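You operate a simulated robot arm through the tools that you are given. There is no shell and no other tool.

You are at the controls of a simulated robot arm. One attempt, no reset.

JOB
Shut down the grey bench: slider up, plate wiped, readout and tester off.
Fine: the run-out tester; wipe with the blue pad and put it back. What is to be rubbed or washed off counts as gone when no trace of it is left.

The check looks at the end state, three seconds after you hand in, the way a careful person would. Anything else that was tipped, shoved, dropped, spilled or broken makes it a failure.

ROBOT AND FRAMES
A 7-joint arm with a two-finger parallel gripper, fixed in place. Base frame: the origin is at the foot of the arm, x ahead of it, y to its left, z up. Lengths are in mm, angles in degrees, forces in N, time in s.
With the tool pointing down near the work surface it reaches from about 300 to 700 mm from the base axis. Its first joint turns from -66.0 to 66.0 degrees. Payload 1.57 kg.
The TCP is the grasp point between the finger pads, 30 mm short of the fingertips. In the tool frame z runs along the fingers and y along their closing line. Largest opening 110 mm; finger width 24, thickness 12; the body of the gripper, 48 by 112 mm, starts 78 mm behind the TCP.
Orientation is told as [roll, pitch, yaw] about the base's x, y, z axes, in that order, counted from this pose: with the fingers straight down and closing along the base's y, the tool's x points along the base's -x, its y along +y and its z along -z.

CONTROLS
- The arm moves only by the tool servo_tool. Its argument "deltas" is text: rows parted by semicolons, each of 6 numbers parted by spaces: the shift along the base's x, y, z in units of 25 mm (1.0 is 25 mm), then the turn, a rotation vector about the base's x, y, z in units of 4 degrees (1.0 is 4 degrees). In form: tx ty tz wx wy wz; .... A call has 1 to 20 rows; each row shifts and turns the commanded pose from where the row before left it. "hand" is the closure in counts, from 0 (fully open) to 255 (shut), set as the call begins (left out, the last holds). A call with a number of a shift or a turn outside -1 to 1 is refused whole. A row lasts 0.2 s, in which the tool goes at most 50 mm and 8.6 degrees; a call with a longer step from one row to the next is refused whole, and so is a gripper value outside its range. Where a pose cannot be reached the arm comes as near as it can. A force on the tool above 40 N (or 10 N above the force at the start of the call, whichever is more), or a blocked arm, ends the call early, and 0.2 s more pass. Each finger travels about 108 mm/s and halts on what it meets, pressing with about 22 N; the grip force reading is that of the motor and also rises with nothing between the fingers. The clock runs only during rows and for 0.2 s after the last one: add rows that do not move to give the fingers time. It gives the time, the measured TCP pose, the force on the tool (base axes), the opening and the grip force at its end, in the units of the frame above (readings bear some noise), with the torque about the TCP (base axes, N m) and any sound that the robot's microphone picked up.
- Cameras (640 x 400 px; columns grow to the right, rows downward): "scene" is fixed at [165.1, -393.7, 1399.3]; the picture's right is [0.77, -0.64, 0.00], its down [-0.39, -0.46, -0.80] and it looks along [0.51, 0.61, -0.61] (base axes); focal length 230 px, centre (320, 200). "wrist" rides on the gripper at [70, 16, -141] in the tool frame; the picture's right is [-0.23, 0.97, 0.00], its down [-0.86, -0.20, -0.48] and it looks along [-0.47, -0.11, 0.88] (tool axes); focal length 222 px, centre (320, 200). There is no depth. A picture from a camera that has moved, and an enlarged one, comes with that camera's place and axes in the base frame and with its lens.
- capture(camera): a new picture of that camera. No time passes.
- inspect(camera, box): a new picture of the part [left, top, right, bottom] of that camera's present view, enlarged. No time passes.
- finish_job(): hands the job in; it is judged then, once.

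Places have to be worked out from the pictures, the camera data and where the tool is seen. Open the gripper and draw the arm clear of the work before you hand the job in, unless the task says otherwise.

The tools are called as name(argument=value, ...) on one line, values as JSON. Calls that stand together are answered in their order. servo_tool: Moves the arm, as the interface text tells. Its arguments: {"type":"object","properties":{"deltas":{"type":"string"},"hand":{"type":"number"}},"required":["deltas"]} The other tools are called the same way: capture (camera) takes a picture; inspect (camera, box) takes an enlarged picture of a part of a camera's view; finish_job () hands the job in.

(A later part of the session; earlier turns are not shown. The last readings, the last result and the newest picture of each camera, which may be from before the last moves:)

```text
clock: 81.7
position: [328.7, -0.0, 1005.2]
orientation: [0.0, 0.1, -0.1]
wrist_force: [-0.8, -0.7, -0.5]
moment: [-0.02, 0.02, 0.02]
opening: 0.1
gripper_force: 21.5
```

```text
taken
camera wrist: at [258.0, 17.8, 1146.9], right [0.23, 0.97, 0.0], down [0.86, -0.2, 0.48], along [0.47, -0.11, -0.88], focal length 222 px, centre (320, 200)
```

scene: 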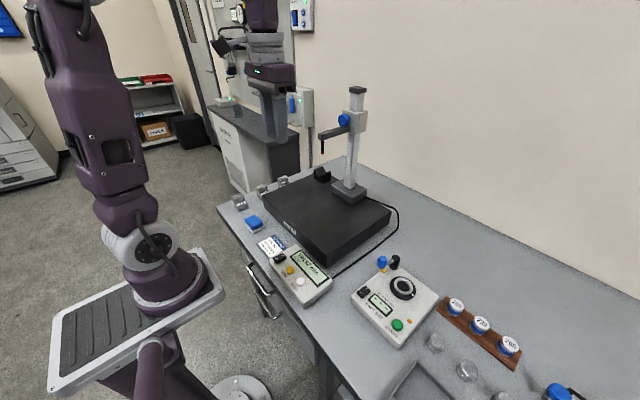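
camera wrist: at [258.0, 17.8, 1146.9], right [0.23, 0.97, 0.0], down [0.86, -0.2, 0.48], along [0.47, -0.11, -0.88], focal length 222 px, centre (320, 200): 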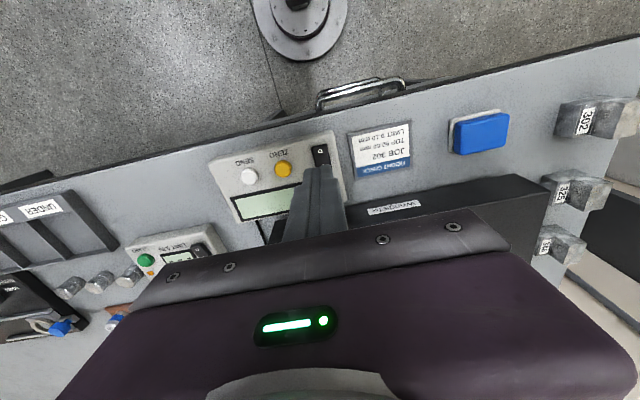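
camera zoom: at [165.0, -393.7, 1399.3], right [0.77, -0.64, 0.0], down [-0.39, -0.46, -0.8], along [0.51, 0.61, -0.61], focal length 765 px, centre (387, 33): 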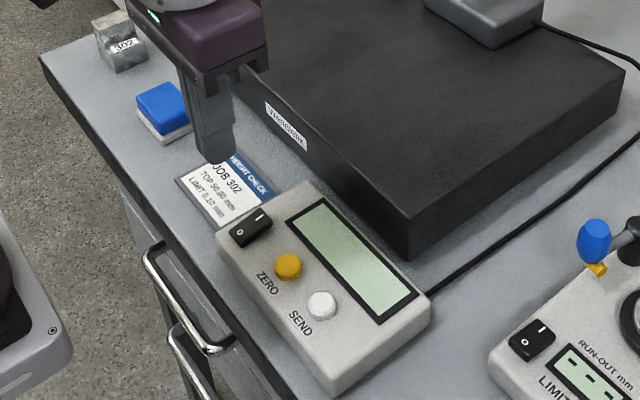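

The readout is off and everything is in place. The tester's rocker is at about (451,−223,870); I move above it at z≈1000 for a look.

servo_tool(deltas="0.42 -0.89 0 0 0 0;0.42 -0.89 0 0 0 0;0.42 -0.89 0 0 0 0;0.42 -0.89 0 0 0 0;0.42 -0.89 0 0 0 0;0.42 -0.89 0 0 0 0;0.42 -0.89 0 0 0 0;0.42 -0.89 0 0 0 0;0.42 -0.89 0 0 0 0;0.42 -0.89 0 0 0 0;0 0 0 0 0 0;0 0 0 0 0 0")

capture(camera="wrist")

inspect(camera="scene", box=[320, 220, 460, 360])

inspect(camera="wrist", box=[220, 110, 420, 235])

```text
clock: 84.3
position: [432.8, -219.3, 1004.7]
orientation: [0.0, -0.1, 0.0]
wrist_force: [0.8, 0.3, -0.9]
moment: [0.02, 0.01, -0.01]
opening: 0.1
gripper_force: 21.4
```

```text
taken
camera wrist: at [363.0, -202.4, 1146.9], right [0.23, 0.97, 0.0], down [0.86, -0.2, 0.48], along [0.47, -0.11, -0.88], focal length 222 px, centre (320, 200)
```

wrist: 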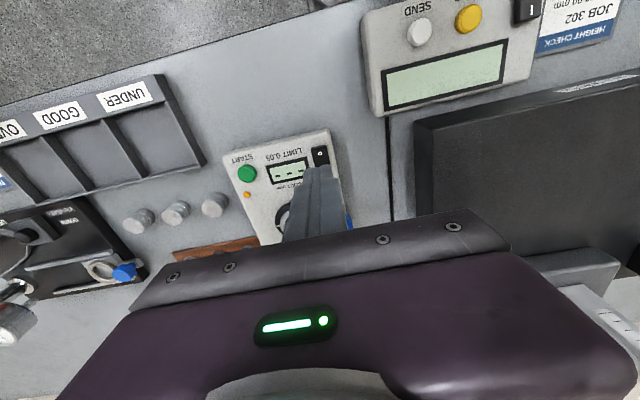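

```text
2.86 times, centred on (390, 290) of scene
camera zoom: at [165.0, -393.7, 1399.3], right [0.77, -0.64, 0.0], down [-0.39, -0.46, -0.8], along [0.51, 0.61, -0.61], focal length 656 px, centre (120, -57)
```

zoom: 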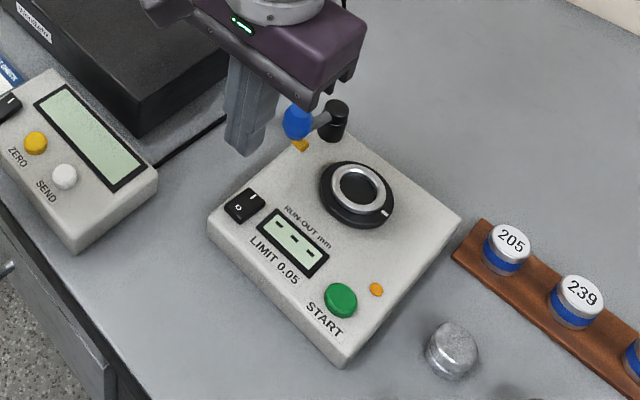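

```text
3.20 times, centred on (320, 172) of wrist
camera zoom: at [363.0, -202.4, 1146.9], right [0.23, 0.97, 0.0], down [0.86, -0.2, 0.48], along [0.47, -0.11, -0.88], focal length 711 px, centre (320, 288)
```

zoom: 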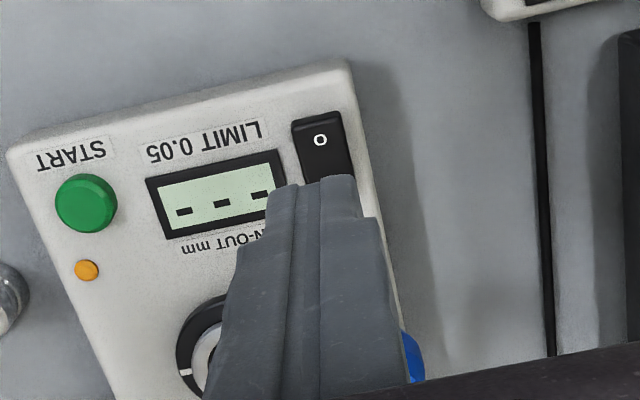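

The O end is at about (440,−221.5). I align there and descend to z≈922, then check.

servo_tool(deltas="0.2 -0.08 -0.8 0 0 0;0 0 -0.8 0 0 0;0 0 -0.8 0 0 0;0 0 -0.7 0 0 0;0 0 -0.2 0 0 0;0 0 0 0 0 0;0 0 0 0 0 0")

inspect(camera="scene", box=[335, 250, 415, 310])

inspect(camera="wrist", box=[220, 110, 420, 235])

```text
clock: 85.9
position: [439.1, -221.5, 922.4]
orientation: [0.0, 0.1, -0.1]
wrist_force: [-0.1, -0.1, 0.4]
moment: [-0.05, 0.0, 0.0]
opening: 0.0
gripper_force: 21.3
```

```text
6.67 times, centred on (375, 280) of scene
camera zoom: at [165.1, -393.7, 1399.3], right [0.77, -0.64, 0.0], down [-0.39, -0.46, -0.8], along [0.51, 0.61, -0.61], focal length 1530 px, centre (-47, -333)
```

zoom: 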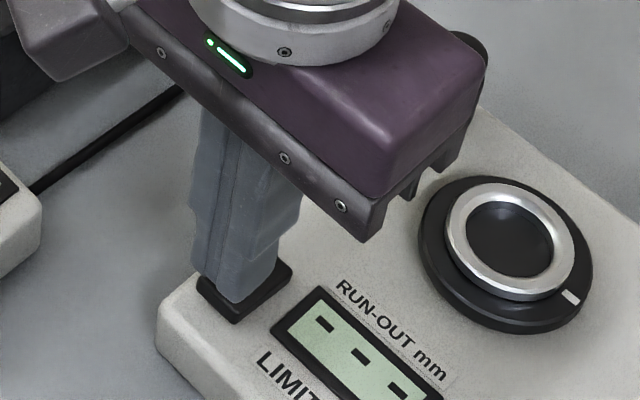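

```text
3.20 times, centred on (320, 172) of wrist
camera zoom: at [368.5, -205.4, 1064.9], right [0.23, 0.97, 0.0], down [0.86, -0.2, 0.48], along [0.47, -0.11, -0.88], focal length 711 px, centre (320, 288)
```

zoom: 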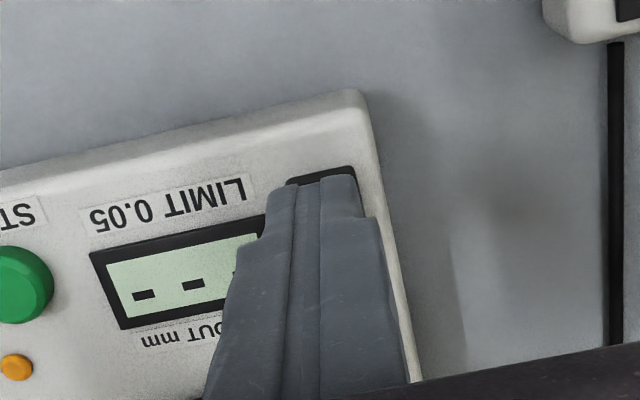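

The tips sit just over the O end; I move 2.5 mm toward −x to stay clear of the pivot, then step down.

servo_tool(deltas="-0.1 0 -0.1 0 0 0;0 0 -0.1 0 0 0;0 0 0 0 0 0")

servo_tool(deltas="0 0 -0.05 0 0 0;0 0 -0.05 0 0 0;0 0 0 0 0 0")

servo_tool(deltas="0 0 -0.04 0 0 0;0 0 0 0 0 0")

inspect(camera="scene", box=[335, 250, 415, 310])

```text
clock: 86.7
position: [436.0, -223.1, 916.6]
orientation: [0.0, 0.0, -0.1]
wrist_force: [-0.5, -0.5, -0.3]
moment: [0.02, 0.0, 0.0]
opening: 0.0
gripper_force: 21.4
```

```text
clock: 87.5
position: [436.8, -223.3, 915.6]
orientation: [0.0, -0.1, -0.1]
wrist_force: [0.6, -0.3, -0.3]
moment: [0.0, -0.01, 0.02]
opening: 0.0
gripper_force: 21.9
```

```text
clock: 88.1
position: [436.3, -222.1, 914.3]
orientation: [0.0, 0.0, -0.1]
wrist_force: [0.6, 0.0, 0.3]
moment: [-0.03, 0.03, -0.03]
opening: 0.0
gripper_force: 21.3
```

```text
6.67 times, centred on (375, 280) of scene
camera zoom: at [165.1, -393.7, 1399.3], right [0.77, -0.64, 0.0], down [-0.39, -0.46, -0.8], along [0.51, 0.61, -0.61], focal length 1530 px, centre (-47, -333)
```

zoom: 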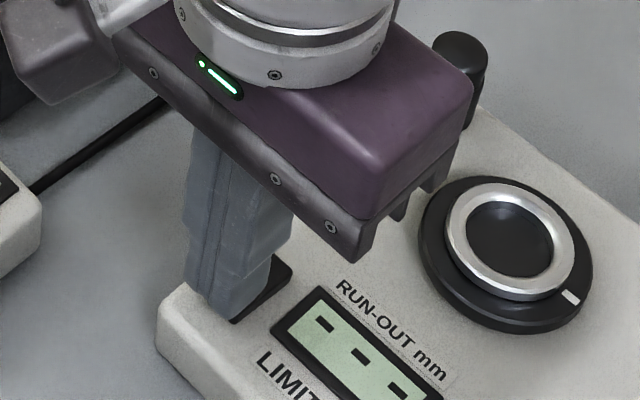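

servo_tool(deltas="0 0 -0.04 0 0 0;0 0 -0.04 0 0 0;0 0 0 0 0 0")

servo_tool(deltas="0 0 -0.03 0 0 0;0 0 0 0 0 0")

inspect(camera="scene", box=[335, 250, 415, 310])

```text
clock: 88.9
position: [436.8, -222.1, 911.9]
orientation: [0.0, 0.0, -0.1]
wrist_force: [-0.4, 0.0, 0.1]
moment: [0.02, 0.01, -0.03]
opening: 0.0
gripper_force: 21.1
```

```text
clock: 89.5
position: [436.0, -222.5, 911.9]
orientation: [-0.1, 0.0, -0.2]
wrist_force: [-0.7, -0.5, 0.1]
moment: [-0.02, -0.01, -0.01]
opening: 0.1
gripper_force: 21.2
```

```text
6.67 times, centred on (375, 280) of scene
camera zoom: at [165.1, -393.7, 1399.3], right [0.77, -0.64, 0.0], down [-0.39, -0.46, -0.8], along [0.51, 0.61, -0.61], focal length 1530 px, centre (-47, -333)
```

zoom: 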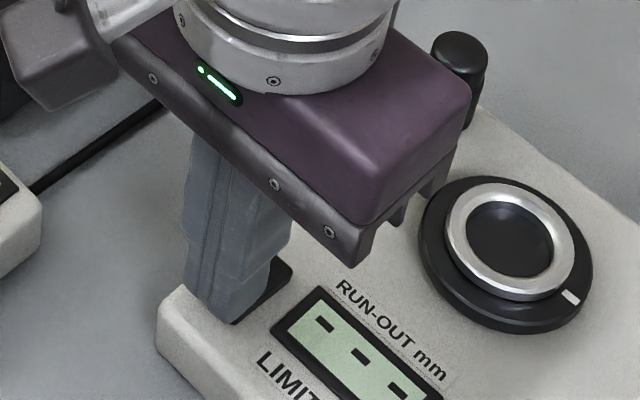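

No contact yet; I continue stepping down.

servo_tool(deltas="0 0 -0.04 0 0 0;0 0 0 0 0 0")

servo_tool(deltas="0 0 -0.04 0 0 0;0 0 0 0 0 0")

servo_tool(deltas="0 0 -0.04 0 0 0;0 0 0 0 0 0")

inspect(camera="scene", box=[335, 250, 415, 310])

```text
clock: 90.1
position: [437.3, -221.5, 910.3]
orientation: [0.0, -0.1, 0.0]
wrist_force: [-1.0, 0.2, 1.0]
moment: [-0.03, 0.02, 0.03]
opening: 0.2
gripper_force: 21.3
```

```text
clock: 90.7
position: [436.9, -222.9, 910.1]
orientation: [0.0, -0.1, 0.0]
wrist_force: [0.2, 0.9, -0.2]
moment: [0.01, 0.01, -0.01]
opening: 0.2
gripper_force: 21.5
```

```text
clock: 91.3
position: [437.3, -222.8, 908.8]
orientation: [0.0, 0.0, -0.1]
wrist_force: [-3.7, 3.7, 16.1]
moment: [0.12, -0.08, 0.07]
opening: 0.0
gripper_force: 21.3
```

```text
6.67 times, centred on (375, 280) of scene
camera zoom: at [164.7, -393.5, 1399.4], right [0.77, -0.64, 0.0], down [-0.39, -0.46, -0.8], along [0.51, 0.61, -0.61], focal length 1530 px, centre (-47, -333)
```

zoom: 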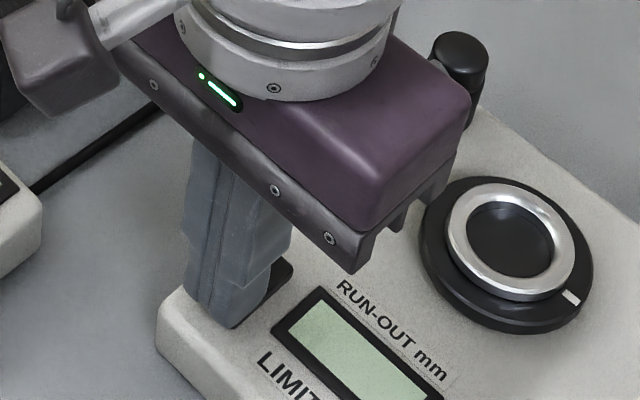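

The tester's display went dark at 16 N. I rise straight up, go back to a clear pose away from the bench, open the gripper and look at everything.

servo_tool(deltas="0 0 0.2 0 0 0;0 0 0.6 0 0 0;0 0 1 0 0 0;0 0 1 0 0 0;0 0 1 0 0 0;0 0 1 0 0 0;0 0.3 1 0 0 0;0 0.4 1 0 0 0;0 0.6 1 0 0 0;-0.2 0.8 1 0 0 0;-0.2 0.8 1 0 0 0;-0.3 0.8 1 0 0 0;-0.3 0.8 1 0 0 0;-0.3 0.8 0.6 0 0 0;-0.3 0.8 0 0 0 0;-0.3 0.8 0 0 0 0;-0.3 0.8 0 0 0 0;0 0.8 0 0 0 0;0 0.8 0 0 0 0;0 0 0 0 0 0")

servo_tool(deltas="0 0 0 0 0 0;0 0 0 0 0 0;0 0 0 0 0 0;0 0 0 0 0 0;0 0 0 0 0 0", hand=0)

capture(camera="scene")

inspect(camera="scene", box=[220, 190, 380, 310])

inspect(camera="scene", box=[330, 240, 490, 360])

inspect(camera="scene", box=[210, 80, 410, 205])

capture(camera="wrist")

```text
clock: 95.5
position: [381.4, 11.5, 1216.2]
orientation: [0.0, 0.0, 0.1]
wrist_force: [-0.4, 1.3, 0.5]
moment: [-0.01, 0.01, 0.0]
opening: 0.2
gripper_force: 21.7
```

```text
clock: 96.7
position: [381.3, 11.3, 1216.3]
orientation: [-0.1, 0.1, -0.1]
wrist_force: [0.2, -0.1, 0.7]
moment: [0.0, 0.0, -0.01]
opening: 109.9
gripper_force: 0.1
```

```text
taken
```

scene: 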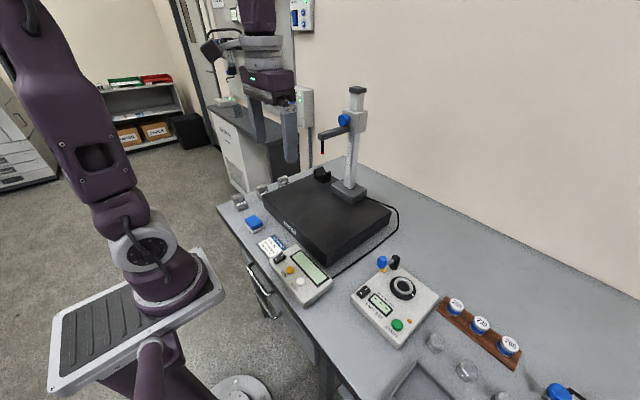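

```text
3.33 times, centred on (300, 250) of scene
camera zoom: at [165.1, -393.7, 1399.3], right [0.77, -0.64, 0.0], down [-0.39, -0.46, -0.8], along [0.51, 0.61, -0.61], focal length 765 px, centre (387, 33)
```

zoom: 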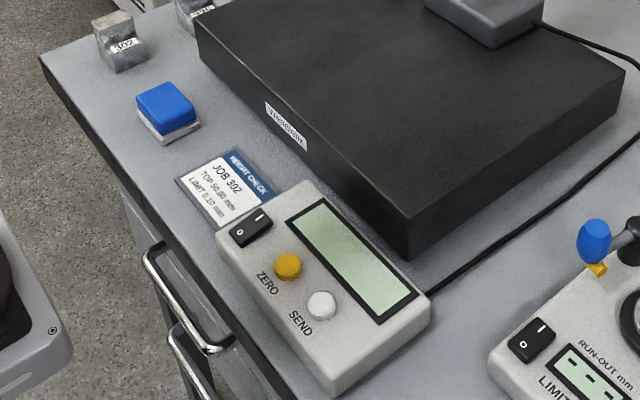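

```text
3.33 times, centred on (410, 300) of scene
camera zoom: at [165.1, -393.7, 1399.3], right [0.77, -0.64, 0.0], down [-0.39, -0.46, -0.8], along [0.51, 0.61, -0.61], focal length 765 px, centre (20, -133)
```

zoom: 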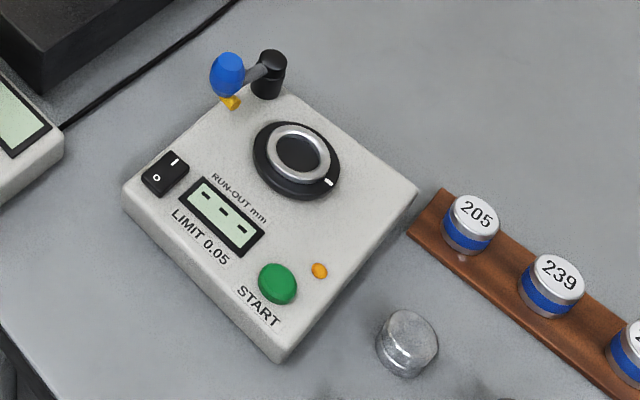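

```text
3.20 times, centred on (310, 142) of scene
camera zoom: at [165.1, -393.7, 1399.3], right [0.77, -0.64, 0.0], down [-0.39, -0.46, -0.8], along [0.51, 0.61, -0.61], focal length 734 px, centre (352, 384)
```

zoom: 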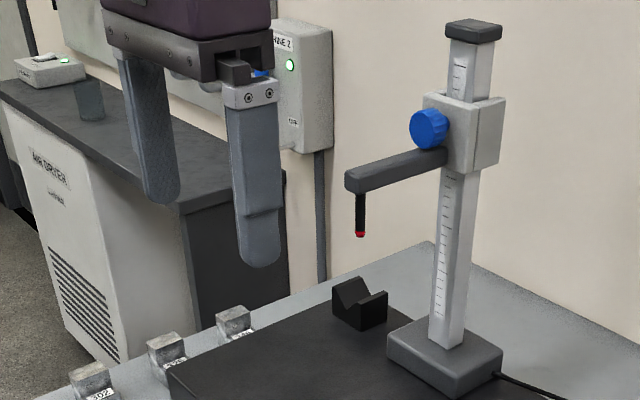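

```text
taken
camera wrist: at [310.9, 28.4, 1358.5], right [0.23, 0.97, 0.0], down [0.86, -0.2, 0.48], along [0.47, -0.11, -0.88], focal length 222 px, centre (320, 200)
```

wrist: 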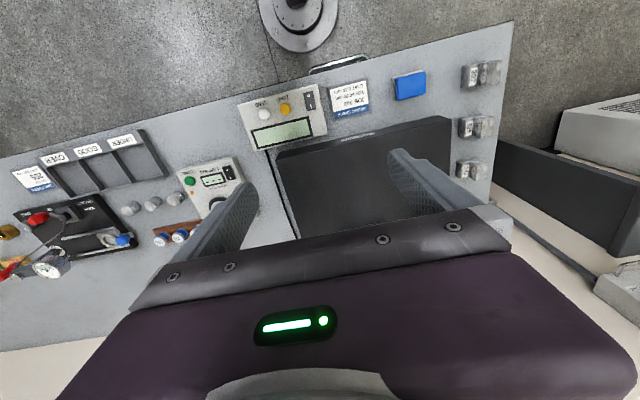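

The tester's dashes are back, so its rocker did not latch. I compare both rockers closely.

inspect(camera="scene", box=[350, 278, 390, 303])

inspect(camera="scene", box=[270, 243, 310, 268])

```text
16.00 times, centred on (370, 290) of scene
camera zoom: at [165.1, -393.7, 1399.3], right [0.77, -0.64, 0.0], down [-0.39, -0.46, -0.8], along [0.51, 0.61, -0.61], focal length 3672 px, centre (-480, -1248)
```

zoom: 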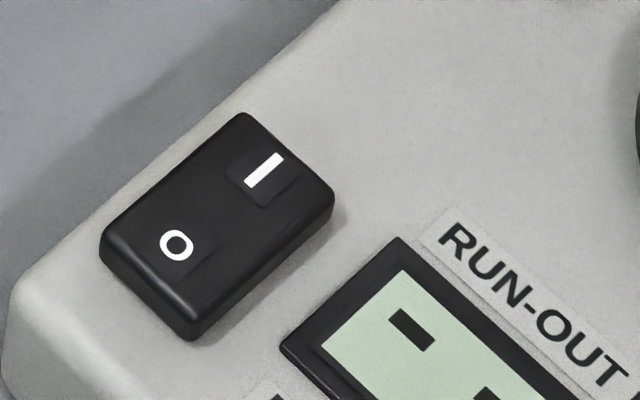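

```text
16.00 times, centred on (290, 256) of scene
camera zoom: at [165.1, -393.7, 1399.3], right [0.77, -0.64, 0.0], down [-0.39, -0.46, -0.8], along [0.51, 0.61, -0.61], focal length 3672 px, centre (800, -688)
```

zoom: 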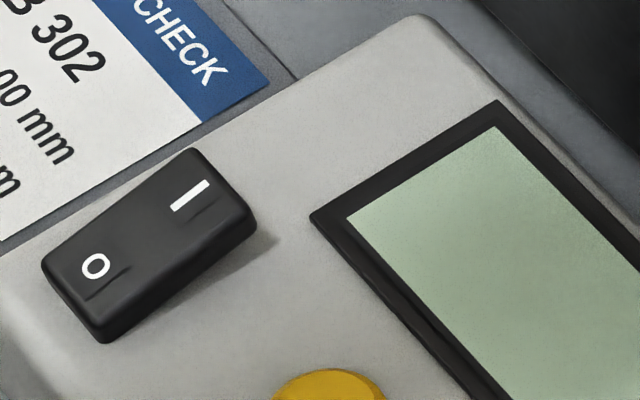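

The tester's rocker still rests on I, while the readout's latched on O. I go back above the tester's O end with closed fingers and press deeper this time.

servo_tool(deltas="0 -0.8 0 0 0 0;0 -0.8 0 0 0 0;0.3 -0.8 0 0 0 0;0.3 -0.8 0 0 0 0;0.3 -0.8 0 0 0 0;0.3 -0.8 -0.6 0 0 0;0.3 -0.8 -1 0 0 0;0.3 -0.8 -1 0 0 0;0.2 -0.8 -1 0 0 0;0.2 -0.8 -1 0 0 0;0 -0.6 -1 0 0 0;0 -0.4 -1 0 0 0;0 -0.3 -1 0 0 0;0 0 -1 0 0 0;0 0 -1 0 0 0;0 0 -1 0 0 0;0 0 -0.9 0 0 0;0 0 0 0 0 0;0 0 0 0 0 0", hand=255)

inspect(camera="wrist", box=[220, 110, 420, 235])

```text
clock: 100.7
position: [436.8, -223.3, 931.0]
orientation: [0.0, -0.1, -0.1]
wrist_force: [-0.1, 0.2, 0.7]
moment: [-0.04, 0.07, -0.05]
opening: 0.3
gripper_force: 21.9
```

```text
3.20 times, centred on (320, 172) of wrist
camera zoom: at [366.9, -205.9, 1072.9], right [0.23, 0.97, 0.0], down [0.86, -0.2, 0.48], along [0.47, -0.11, -0.88], focal length 711 px, centre (320, 288)
```

zoom: 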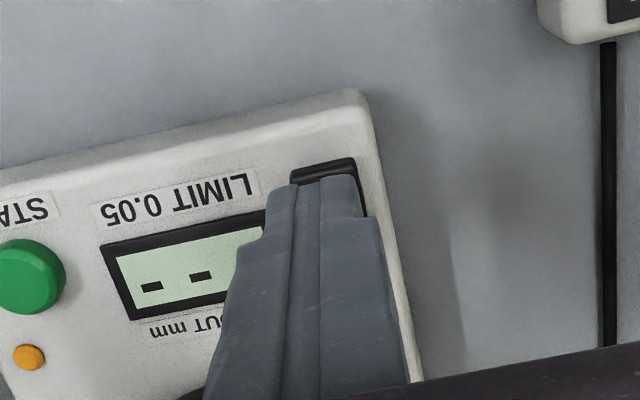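

servo_tool(deltas="-0.05 0 -0.4 0 0 0;0 0 -0.3 0 0 0;0 0 -0.1 0 0 0;0 0 0 0 0 0")

servo_tool(deltas="0 0 -0.05 0 0 0;0 0 -0.05 0 0 0;0 0 0 0 0 0")

servo_tool(deltas="0 0 -0.05 0 0 0;0 0 -0.05 0 0 0;0 0 0 0 0 0")

inspect(camera="scene", box=[335, 250, 415, 310])

```text
clock: 101.7
position: [435.1, -223.1, 910.1]
orientation: [0.0, 0.1, -0.1]
wrist_force: [0.1, -0.1, 0.3]
moment: [-0.04, -0.01, -0.01]
opening: 0.0
gripper_force: 21.5
```

```text
clock: 102.5
position: [434.8, -221.5, 908.4]
orientation: [0.0, 0.2, -0.1]
wrist_force: [-7.5, 0.9, 12.4]
moment: [0.07, 0.06, -0.06]
opening: 0.0
gripper_force: 21.0
```

```text
clock: 103.0
position: [435.0, -223.2, 909.5]
orientation: [-0.1, 0.0, -0.1]
wrist_force: [-6.0, 2.5, 12.5]
moment: [0.06, 0.03, 0.11]
opening: 0.0
gripper_force: 21.3
stopped in row 2: the force on the tool passed its limit at 45 N (the readings are from after the stop); the commanded pose is now the measured one
```

```text
6.67 times, centred on (375, 280) of scene
camera zoom: at [164.8, -393.6, 1399.4], right [0.77, -0.64, 0.0], down [-0.39, -0.46, -0.8], along [0.51, 0.61, -0.61], focal length 1530 px, centre (-47, -333)
```

zoom: 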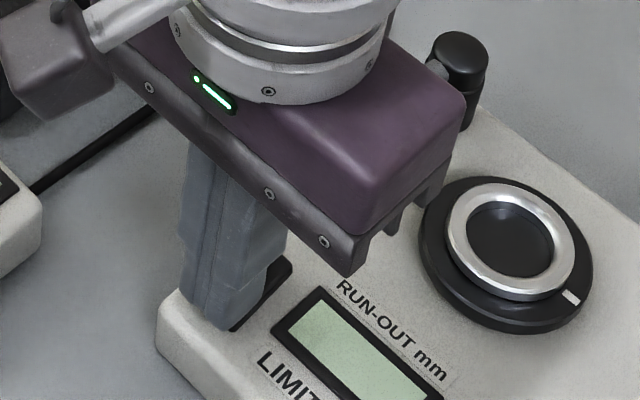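

The display is dark after a 45 N press. I rise a little and check that it stays off.

servo_tool(deltas="0 0 0.1 0 0 0;0 0 0.3 0 0 0;0 0 0.8 0 0 0;0 0 1 0 0 0;0 0 0 0 0 0;0 0 0 0 0 0")

inspect(camera="scene", box=[335, 250, 415, 310])

inspect(camera="wrist", box=[220, 110, 420, 235])

```text
clock: 104.4
position: [435.9, -222.7, 961.7]
orientation: [0.0, 0.0, -0.1]
wrist_force: [0.5, -0.6, 1.4]
moment: [-0.02, 0.01, 0.03]
opening: 0.0
gripper_force: 21.8
```

```text
6.67 times, centred on (375, 280) of scene
camera zoom: at [165.1, -393.7, 1399.3], right [0.77, -0.64, 0.0], down [-0.39, -0.46, -0.8], along [0.51, 0.61, -0.61], focal length 1530 px, centre (-47, -333)
```

zoom: 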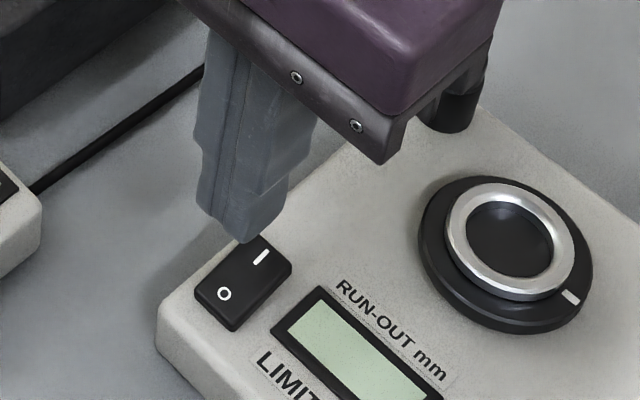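

```text
3.20 times, centred on (320, 172) of wrist
camera zoom: at [365.6, -205.3, 1104.8], right [0.23, 0.97, 0.0], down [0.85, -0.2, 0.48], along [0.47, -0.11, -0.88], focal length 711 px, centre (320, 288)
```

zoom: 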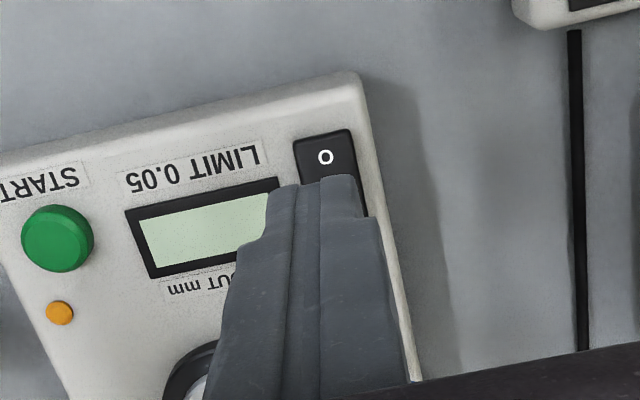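

Now it is latched off. I retreat to the clear pose, open, and do the final check.

servo_tool(deltas="0 0 1 0 0 0;0 0 1 0 0 0;0 0.2 1 0 0 0;0 0.4 1 0 0 0;0 0.6 1 0 0 0;-0.2 0.8 1 0 0 0;-0.2 0.8 1 0 0 0;-0.3 0.8 1 0 0 0;-0.3 0.8 1 0 0 0;-0.3 0.8 1 0 0 0;-0.3 0.8 0.5 0 0 0;-0.3 0.8 0 0 0 0;-0.3 0.8 0 0 0 0;0 0.8 0 0 0 0;0 0.8 0 0 0 0;0 0 0 0 0 0;0 0 0 0 0 0")

servo_tool(deltas="0 0 0 0 0 0;0 0 0 0 0 0;0 0 0 0 0 0;0 0 0 0 0 0;0 0 0 0 0 0", hand=0)

capture(camera="scene")

inspect(camera="scene", box=[220, 190, 380, 310])

inspect(camera="scene", box=[330, 240, 490, 360])

inspect(camera="scene", box=[210, 80, 410, 205])

inspect(camera="scene", box=[255, 165, 345, 222])

inspect(camera="wrist", box=[240, 60, 520, 230])

```text
clock: 108.0
position: [377.7, 6.2, 1225.5]
orientation: [0.0, 0.0, -0.1]
wrist_force: [1.8, -0.6, 0.3]
moment: [-0.02, -0.02, 0.01]
opening: 0.0
gripper_force: 20.9
```

```text
clock: 109.2
position: [379.5, 6.9, 1226.2]
orientation: [-0.1, 0.0, -0.2]
wrist_force: [0.1, -0.1, 0.0]
moment: [0.04, 0.01, -0.01]
opening: 109.8
gripper_force: 0.1
```

```text
taken
```

scene: 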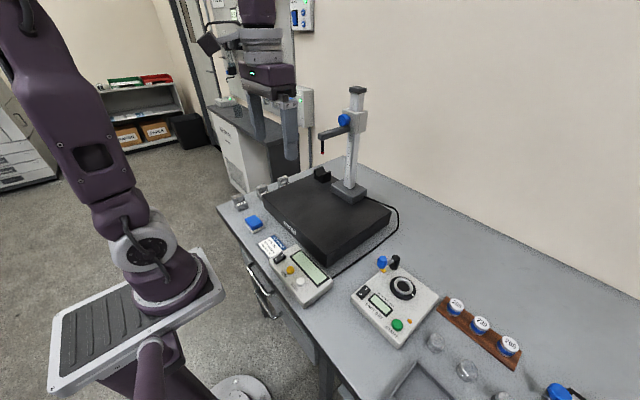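

```text
3.33 times, centred on (300, 250) of scene
camera zoom: at [165.1, -393.7, 1399.3], right [0.77, -0.64, 0.0], down [-0.39, -0.46, -0.8], along [0.51, 0.61, -0.61], focal length 765 px, centre (387, 33)
```

zoom: 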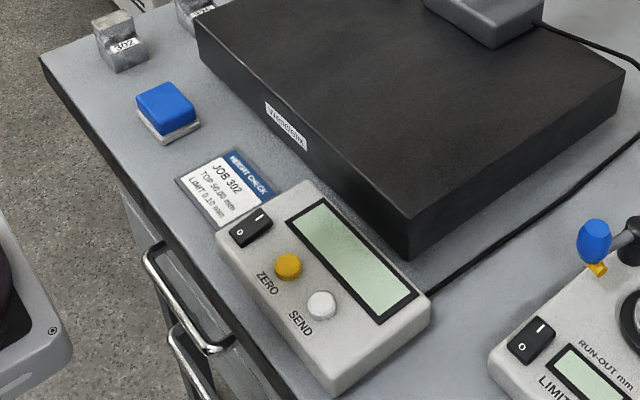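

```text
3.33 times, centred on (410, 300) of scene
camera zoom: at [165.1, -393.7, 1399.3], right [0.77, -0.64, 0.0], down [-0.39, -0.46, -0.8], along [0.51, 0.61, -0.61], focal length 765 px, centre (20, -133)
```

zoom: 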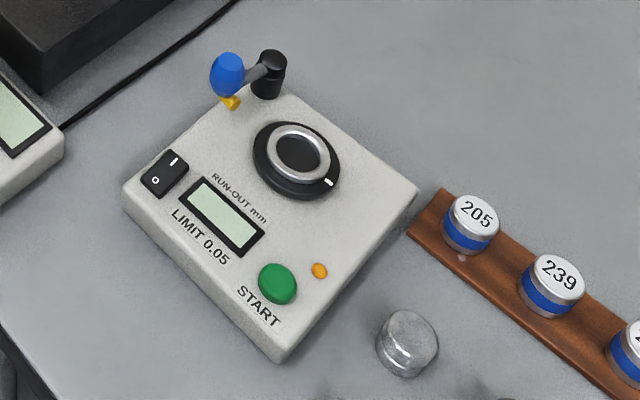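

```text
3.20 times, centred on (310, 142) of scene
camera zoom: at [165.1, -393.7, 1399.3], right [0.77, -0.64, 0.0], down [-0.39, -0.46, -0.8], along [0.51, 0.61, -0.61], focal length 734 px, centre (352, 384)
```

zoom: 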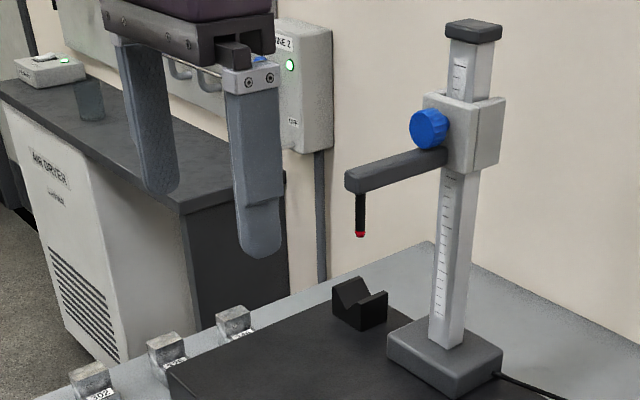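

```text
7.02 times, centred on (300, 194) of scene
camera zoom: at [165.1, -393.7, 1399.3], right [0.77, -0.64, 0.0], down [-0.39, -0.46, -0.8], along [0.51, 0.61, -0.61], focal length 1610 px, centre (460, 246)
```

zoom: 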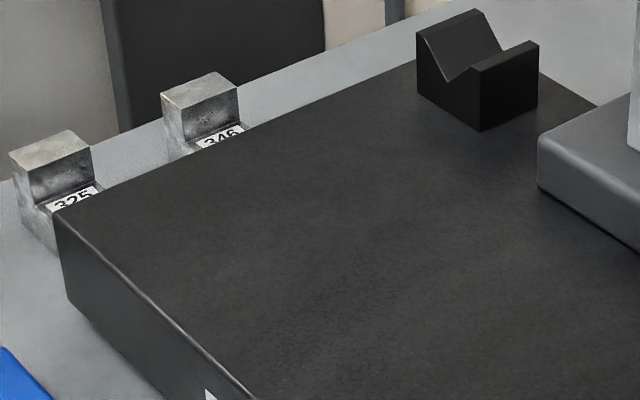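

```text
2.29 times, centred on (380, 145) of wrist
camera zoom: at [308.8, 23.9, 1367.4], right [0.23, 0.97, 0.0], down [0.85, -0.2, 0.48], along [0.47, -0.11, -0.88], focal length 508 px, centre (183, 326)
```

zoom: 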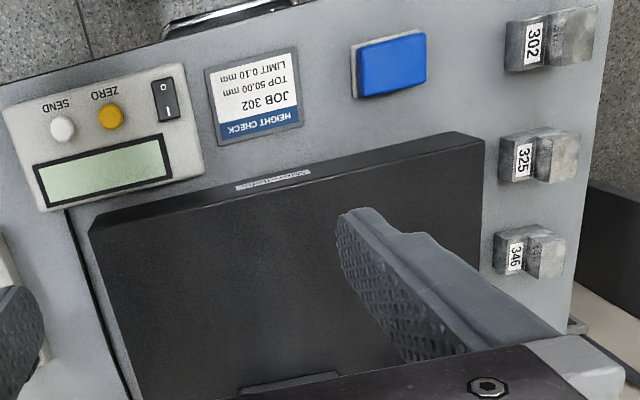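

Everything looks right. Since no trace may remain, I take one closer wrist look at the wiped area from above.

servo_tool(deltas="0.2 0.7 -0.5 0 0 0;0.2 0.7 -0.5 0 0 0;0.2 0.7 -0.5 0 0 0;0.2 0.7 -0.5 0 0 0;0.2 0.7 -0.5 0 0 0;0.2 0.7 -0.5 0 0 0;0.2 0.7 -0.6 0 0 0;0.2 0.7 -0.6 0 0 0;0.2 0.7 -0.6 0 0 0;0.2 0.7 -0.6 0 0 0;0 0 0 0 0 0;0 0 0 0 0 0")

inspect(camera="wrist", box=[220, 110, 440, 240])

inspect(camera="wrist", box=[270, 140, 370, 200])

```text
clock: 111.8
position: [430.8, 182.5, 1088.3]
orientation: [0.1, -0.1, 0.0]
wrist_force: [-0.3, 0.0, 0.1]
moment: [-0.01, -0.03, -0.01]
opening: 110.0
gripper_force: 0.1
```

```text
2.91 times, centred on (330, 175) of wrist
camera zoom: at [359.6, 199.8, 1231.0], right [0.23, 0.97, 0.0], down [0.85, -0.2, 0.48], along [0.47, -0.11, -0.88], focal length 646 px, centre (291, 273)
```

zoom: 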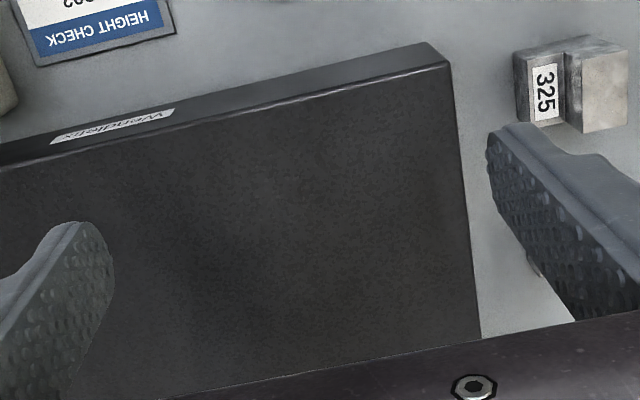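

```text
6.40 times, centred on (320, 170) of wrist
camera zoom: at [359.6, 199.8, 1231.0], right [0.23, 0.97, 0.0], down [0.85, -0.2, 0.48], along [0.47, -0.11, -0.88], focal length 1422 px, centre (320, 392)
```

zoom: 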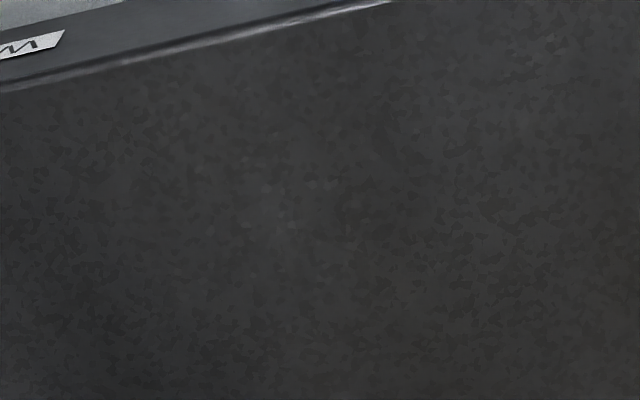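

I see a possibly faint lighter spot near (480,163); I zoom in harder.

inspect(camera="wrist", box=[294, 158, 338, 186])

inspect(camera="wrist", box=[280, 175, 350, 220])

inspect(camera="scene", box=[276, 186, 316, 211])

```text
14.29 times, centred on (316, 172) of wrist
camera zoom: at [359.6, 199.8, 1231.0], right [0.23, 0.97, 0.0], down [0.85, -0.2, 0.48], along [0.47, -0.11, -0.88], focal length 3173 px, centre (377, 600)
```

zoom: 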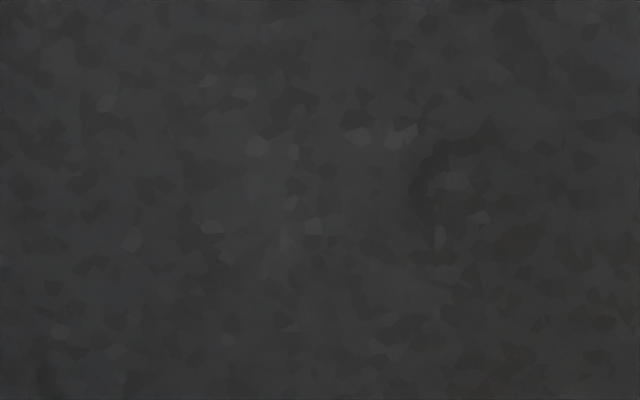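

```text
8.89 times, centred on (315, 198) of wrist
camera zoom: at [359.6, 199.8, 1231.0], right [0.23, 0.97, 0.0], down [0.85, -0.2, 0.48], along [0.47, -0.11, -0.88], focal length 1974 px, centre (364, 222)
```

zoom: 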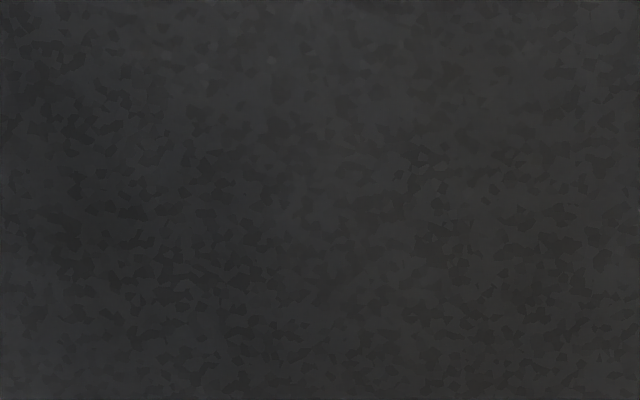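

```text
16.00 times, centred on (296, 198) of scene
camera zoom: at [165.1, -393.7, 1399.3], right [0.77, -0.64, 0.0], down [-0.39, -0.46, -0.8], along [0.51, 0.61, -0.61], focal length 3672 px, centre (704, 224)
```

zoom: 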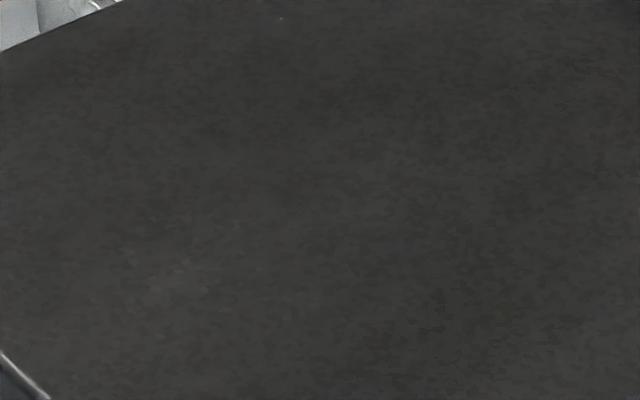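

There are faint lighter flakes near (480,163) and perhaps a speck near (552,227). I zoom in more on both.

inspect(camera="scene", box=[288, 184, 300, 191])

inspect(camera="scene", box=[281, 198, 295, 207])

inspect(camera="wrist", box=[304, 162, 330, 178])

inspect(camera="wrist", box=[345, 175, 385, 215])

```text
16.00 times, centred on (294, 188) of scene
camera zoom: at [165.1, -393.7, 1399.3], right [0.77, -0.64, 0.0], down [-0.39, -0.46, -0.8], along [0.51, 0.61, -0.61], focal length 3672 px, centre (736, 400)
```

zoom: 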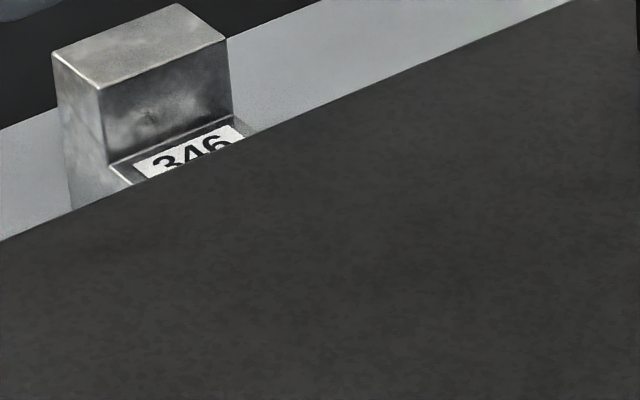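

```text
16.00 times, centred on (288, 202) of scene
camera zoom: at [165.1, -393.7, 1399.3], right [0.77, -0.64, 0.0], down [-0.39, -0.46, -0.8], along [0.51, 0.61, -0.61], focal length 3672 px, centre (832, 160)
```

zoom: 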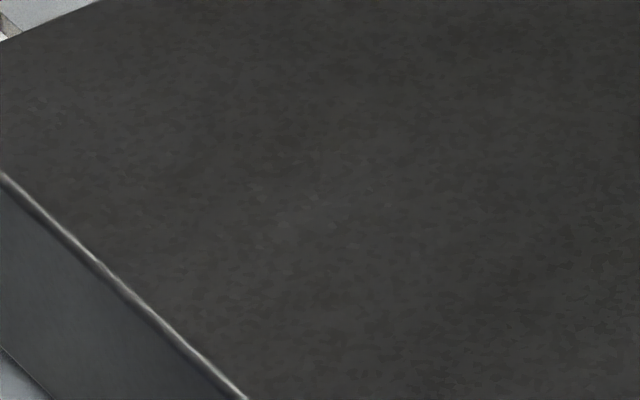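

```text
16.00 times, centred on (317, 170) of wrist
camera zoom: at [359.6, 199.8, 1231.0], right [0.23, 0.97, 0.0], down [0.85, -0.2, 0.48], along [0.47, -0.11, -0.88], focal length 3554 px, centre (368, 680)
```

zoom: 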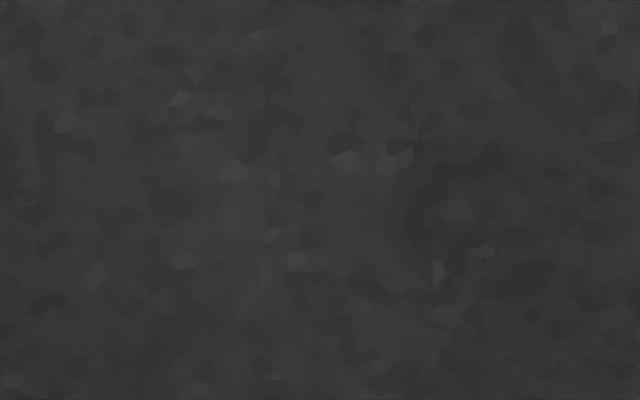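

```text
10.00 times, centred on (365, 195) of wrist
camera zoom: at [359.6, 199.8, 1231.0], right [0.23, 0.97, 0.0], down [0.85, -0.2, 0.48], along [0.47, -0.11, -0.88], focal length 2221 px, centre (-130, 250)
```

zoom: 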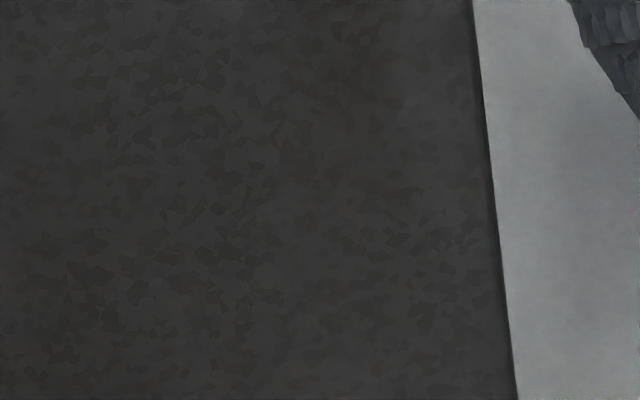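

A very faint residue seems to remain near (475,160), seen by both cameras. I will take the pad again and rub that region properly; first, I move above the pad.

servo_tool(deltas="-0.628 0.18 -0.95 0 0 0;-0.628 0.18 -0.95 0 0 0;-0.628 0.18 -0.95 0 0 0;-0.628 0.17 -0.95 0 0 0;0 0 -0.9 0 0 0;0 0 -0.9 0 0 0;0 0 -0.9 0 0 0;0 0 0 0 0 0;0 0 0 0 0 0", hand=0)

inspect(camera="wrist", box=[230, 110, 430, 235])

```text
clock: 113.8
position: [369.0, 201.3, 928.0]
orientation: [0.0, 0.0, -0.1]
wrist_force: [-0.8, 0.6, 0.5]
moment: [-0.01, -0.02, 0.01]
opening: 110.0
gripper_force: 0.0
```

```text
3.20 times, centred on (330, 172) of wrist
camera zoom: at [297.7, 217.2, 1069.4], right [0.23, 0.97, 0.0], down [0.85, -0.2, 0.48], along [0.47, -0.11, -0.88], focal length 711 px, centre (288, 288)
```

zoom: 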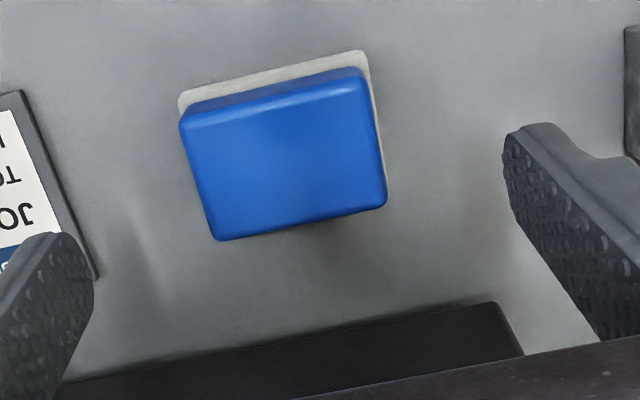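

servo_tool(deltas="-0.02 -0.03 -0.7 0 0 0;0 0 -0.7 0 0 0;0 0 -0.56 0 0 0;0 0 0 0 0 0;0 0 0 0 0 0")

inspect(camera="wrist", box=[230, 110, 430, 235])

```text
clock: 115.0
position: [366.4, 198.7, 878.2]
orientation: [0.1, 0.1, -0.1]
wrist_force: [0.4, -0.1, 1.4]
moment: [0.03, -0.02, 0.02]
opening: 109.9
gripper_force: 0.1
```

```text
3.20 times, centred on (330, 172) of wrist
camera zoom: at [296.5, 216.4, 1020.3], right [0.23, 0.97, 0.0], down [0.85, -0.2, 0.48], along [0.47, -0.11, -0.88], focal length 711 px, centre (288, 288)
```

zoom: 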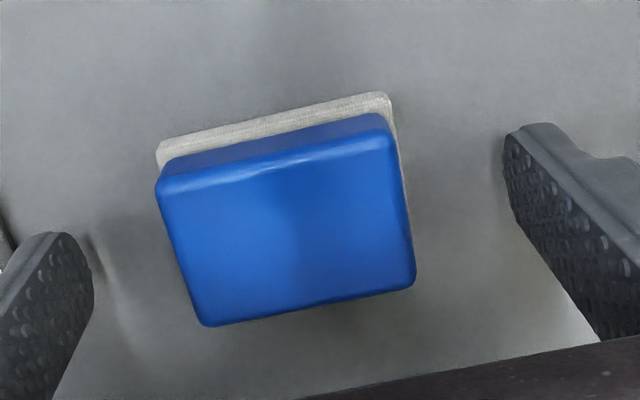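

The pad is centred to within 1 mm. I nudge +1 mm in y, close and lift.

servo_tool(deltas="0 0.04 0 0 0 0;0 0 0 0 0 0")

servo_tool(deltas="0 0 0 0 0 0;0 0 0 0 0 0;0 0 0 0 0 0;0 0 0 0 0 0;0 0 0 0 0 0", hand=255)

servo_tool(deltas="0 0 0.3 0 0 0;0 0 0.7 0 0 0;0 0 1 0 0 0;0 0 1 0 0 0;0 0 1 0 0 0;0 0 0.6 0 0 0;0.6 0 0 0 0 0;0.8 0 0 0 0 0;0.8 0 0 0 0 0;0.8 0 0 0 0 0;0.6 0 0 0 0 0;0 0 0 0 0 0;0 0 0 0 0 0")

inspect(camera="wrist", box=[230, 110, 430, 235])

```text
clock: 115.6
position: [366.7, 198.6, 878.0]
orientation: [0.0, -0.1, -0.1]
wrist_force: [0.4, -0.5, 0.2]
moment: [-0.01, 0.02, 0.02]
opening: 109.8
gripper_force: 0.0
```

```text
clock: 116.8
position: [367.6, 200.0, 879.0]
orientation: [0.0, -0.1, 0.0]
wrist_force: [-1.3, -0.5, 0.4]
moment: [-0.07, 0.02, 0.0]
opening: 59.0
gripper_force: 21.8
```

```text
clock: 119.6
position: [456.3, 200.0, 994.7]
orientation: [-0.1, 0.0, 0.0]
wrist_force: [0.0, -0.7, -1.0]
moment: [-0.03, -0.01, 0.02]
opening: 59.5
gripper_force: 22.0
```

```text
3.20 times, centred on (330, 172) of wrist
camera zoom: at [386.6, 217.1, 1136.2], right [0.23, 0.97, 0.0], down [0.85, -0.2, 0.48], along [0.47, -0.11, -0.88], focal length 711 px, centre (288, 288)
```

zoom: 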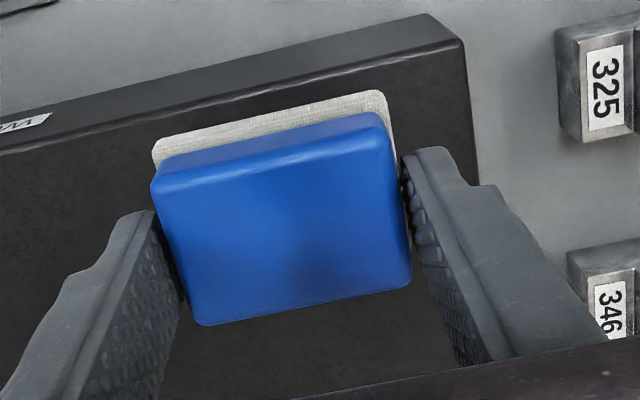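

Held well. I lower to just above the plate, then press lightly.

servo_tool(deltas="0 0 -0.6 0 0 0;0 0 -0.6 0 0 0;0 0 -0.5 0 0 0;0 0 0 0 0 0")

servo_tool(deltas="0 0 -0.06 0 0 0;0 0 0 0 0 0")

servo_tool(deltas="0 0 -0.05 0 0 0;0 0 0 0 0 0")

```text
clock: 120.6
position: [457.7, 200.5, 951.0]
orientation: [-0.1, 0.0, 0.0]
wrist_force: [-0.1, -0.1, 0.0]
moment: [0.01, -0.02, 0.02]
opening: 59.1
gripper_force: 21.3
```

```text
clock: 121.2
position: [457.9, 200.9, 948.9]
orientation: [0.0, 0.0, -0.1]
wrist_force: [0.1, 0.8, 0.2]
moment: [-0.02, 0.0, 0.0]
opening: 59.3
gripper_force: 21.9
```

```text
clock: 121.8
position: [458.2, 200.2, 948.6]
orientation: [0.0, 0.1, -0.1]
wrist_force: [-1.4, -0.6, 3.0]
moment: [0.04, 0.06, 0.03]
opening: 59.0
gripper_force: 21.9
```

servo_tool(deltas="0 0 -0.03 0 0 0;0 0 0 0 0 0;0 -0.5 0 0 0 0;0 -0.5 0 0 0 0;0 -0.5 0 0 0 0;0 -0.5 0 0 0 0;0 -0.5 0 0 0 0;0 -0.5 0 0 0 0;0 0 0 0 0 0")

servo_tool(deltas="0 0 -0.02 0 0 0;0.4 0 0 0 0 0;0.2 0 0 0 0 0;0 0.5 0 0 0 0;0 0.5 0 0 0 0;0 0.5 0 0 0 0;0 0.5 0 0 0 0;0 0.5 0 0 0 0;0 0.5 0 0 0 0;0 0 0 0 0 0")

```text
clock: 123.8
position: [457.0, 124.0, 948.7]
orientation: [-0.1, 0.0, -0.1]
wrist_force: [-1.2, -0.5, -0.2]
moment: [0.0, -0.03, -0.03]
opening: 59.2
gripper_force: 22.2
```

```text
clock: 126.0
position: [472.7, 199.1, 948.7]
orientation: [0.0, -0.1, -0.1]
wrist_force: [-1.0, -0.8, 4.6]
moment: [-0.01, -0.05, -0.06]
opening: 59.1
gripper_force: 22.4
```

servo_tool(deltas="0 0 -0.03 0 0 0;0 0 0 0 0 0;0 -0.5 0 0 0 0;0 -0.5 0 0 0 0;0 -0.5 0 0 0 0;0 -0.5 0 0 0 0;0 -0.5 0 0 0 0;0 -0.5 0 0 0 0;0 0 0 0 0 0")

servo_tool(deltas="0 0 -0.02 0 0 0;0.4 0 0 0 0 0;0.2 0 0 0 0 0;0 0.5 0 0 0 0;0 0.5 0 0 0 0;0 0.5 0 0 0 0;0 0.5 0 0 0 0;0 0.5 0 0 0 0;0 0.5 0 0 0 0;0 0 0 0 0 0")

servo_tool(deltas="0 0 -0.02 0 0 0;0.4 0 0 0 0 0;0.2 0 0 0 0 0;0 -0.5 0 0 0 0;0 -0.5 0 0 0 0;0 -0.5 0 0 0 0;0 -0.5 0 0 0 0;0 -0.5 0 0 0 0;0 -0.5 0 0 0 0;0 0 0 0 0 0")

```text
clock: 128.0
position: [471.8, 123.4, 946.9]
orientation: [0.0, 0.1, -0.1]
wrist_force: [0.2, 3.4, 9.4]
moment: [0.14, -0.05, 0.08]
opening: 59.0
gripper_force: 21.8
```

```text
clock: 130.2
position: [488.3, 200.8, 945.7]
orientation: [0.0, 0.0, -0.2]
wrist_force: [0.2, -0.5, -0.7]
moment: [-0.02, 0.0, -0.02]
opening: 58.8
gripper_force: 22.0
```

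```text
clock: 132.4
position: [501.1, 126.8, 946.0]
orientation: [0.0, 0.0, -0.1]
wrist_force: [0.4, 4.1, 11.2]
moment: [0.2, -0.06, -0.01]
opening: 59.1
gripper_force: 22.2
```

Good contact on the −y strokes. I continue at x≈516 and 528, then return over x≈490.

servo_tool(deltas="0 0 -0.03 0 0 0;0.3 0 0 0 0 0;0.3 0 0 0 0 0;0 0.5 0 0 0 0;0 0.5 0 0 0 0;0 0.5 0 0 0 0;0 0.5 0 0 0 0;0 0.5 0 0 0 0;0 0.5 0 0 0 0;0 0 0 0 0 0")

servo_tool(deltas="0 0 -0.03 0 0 0;0.3 0 0 0 0 0;0.2 0 0 0 0 0;0 -0.5 0 0 0 0;0 -0.5 0 0 0 0;0 -0.5 0 0 0 0;0 -0.5 0 0 0 0;0 -0.5 0 0 0 0;0 -0.4 0 0 0 0;0 0 0 0 0 0")

servo_tool(deltas="0 0 -0.02 0 0 0;-0.4 0 0 0 0 0;-0.4 0 0 0 0 0;-0.4 0 0 0 0 0;-0.3 0 0 0 0 0;0 0.5 0 0 0 0;0 0.5 0 0 0 0;0 0.5 0 0 0 0;0 0.5 0 0 0 0;0 0.5 0 0 0 0;0 0.4 0 0 0 0;0 0 0 0 0 0")

```text
clock: 134.6
position: [517.7, 201.0, 945.0]
orientation: [0.0, -0.1, 0.0]
wrist_force: [0.1, 0.3, -1.3]
moment: [0.01, -0.01, -0.01]
opening: 59.1
gripper_force: 21.9
```

```text
clock: 136.8
position: [529.2, 128.0, 944.0]
orientation: [-0.1, 0.0, -0.1]
wrist_force: [0.0, 1.2, 3.0]
moment: [0.13, 0.05, -0.02]
opening: 59.2
gripper_force: 22.2
```

```text
clock: 139.4
position: [491.7, 200.1, 942.6]
orientation: [0.0, -0.1, -0.1]
wrist_force: [0.5, -5.6, 14.5]
moment: [-0.21, 0.06, 0.01]
opening: 59.3
gripper_force: 22.0
```

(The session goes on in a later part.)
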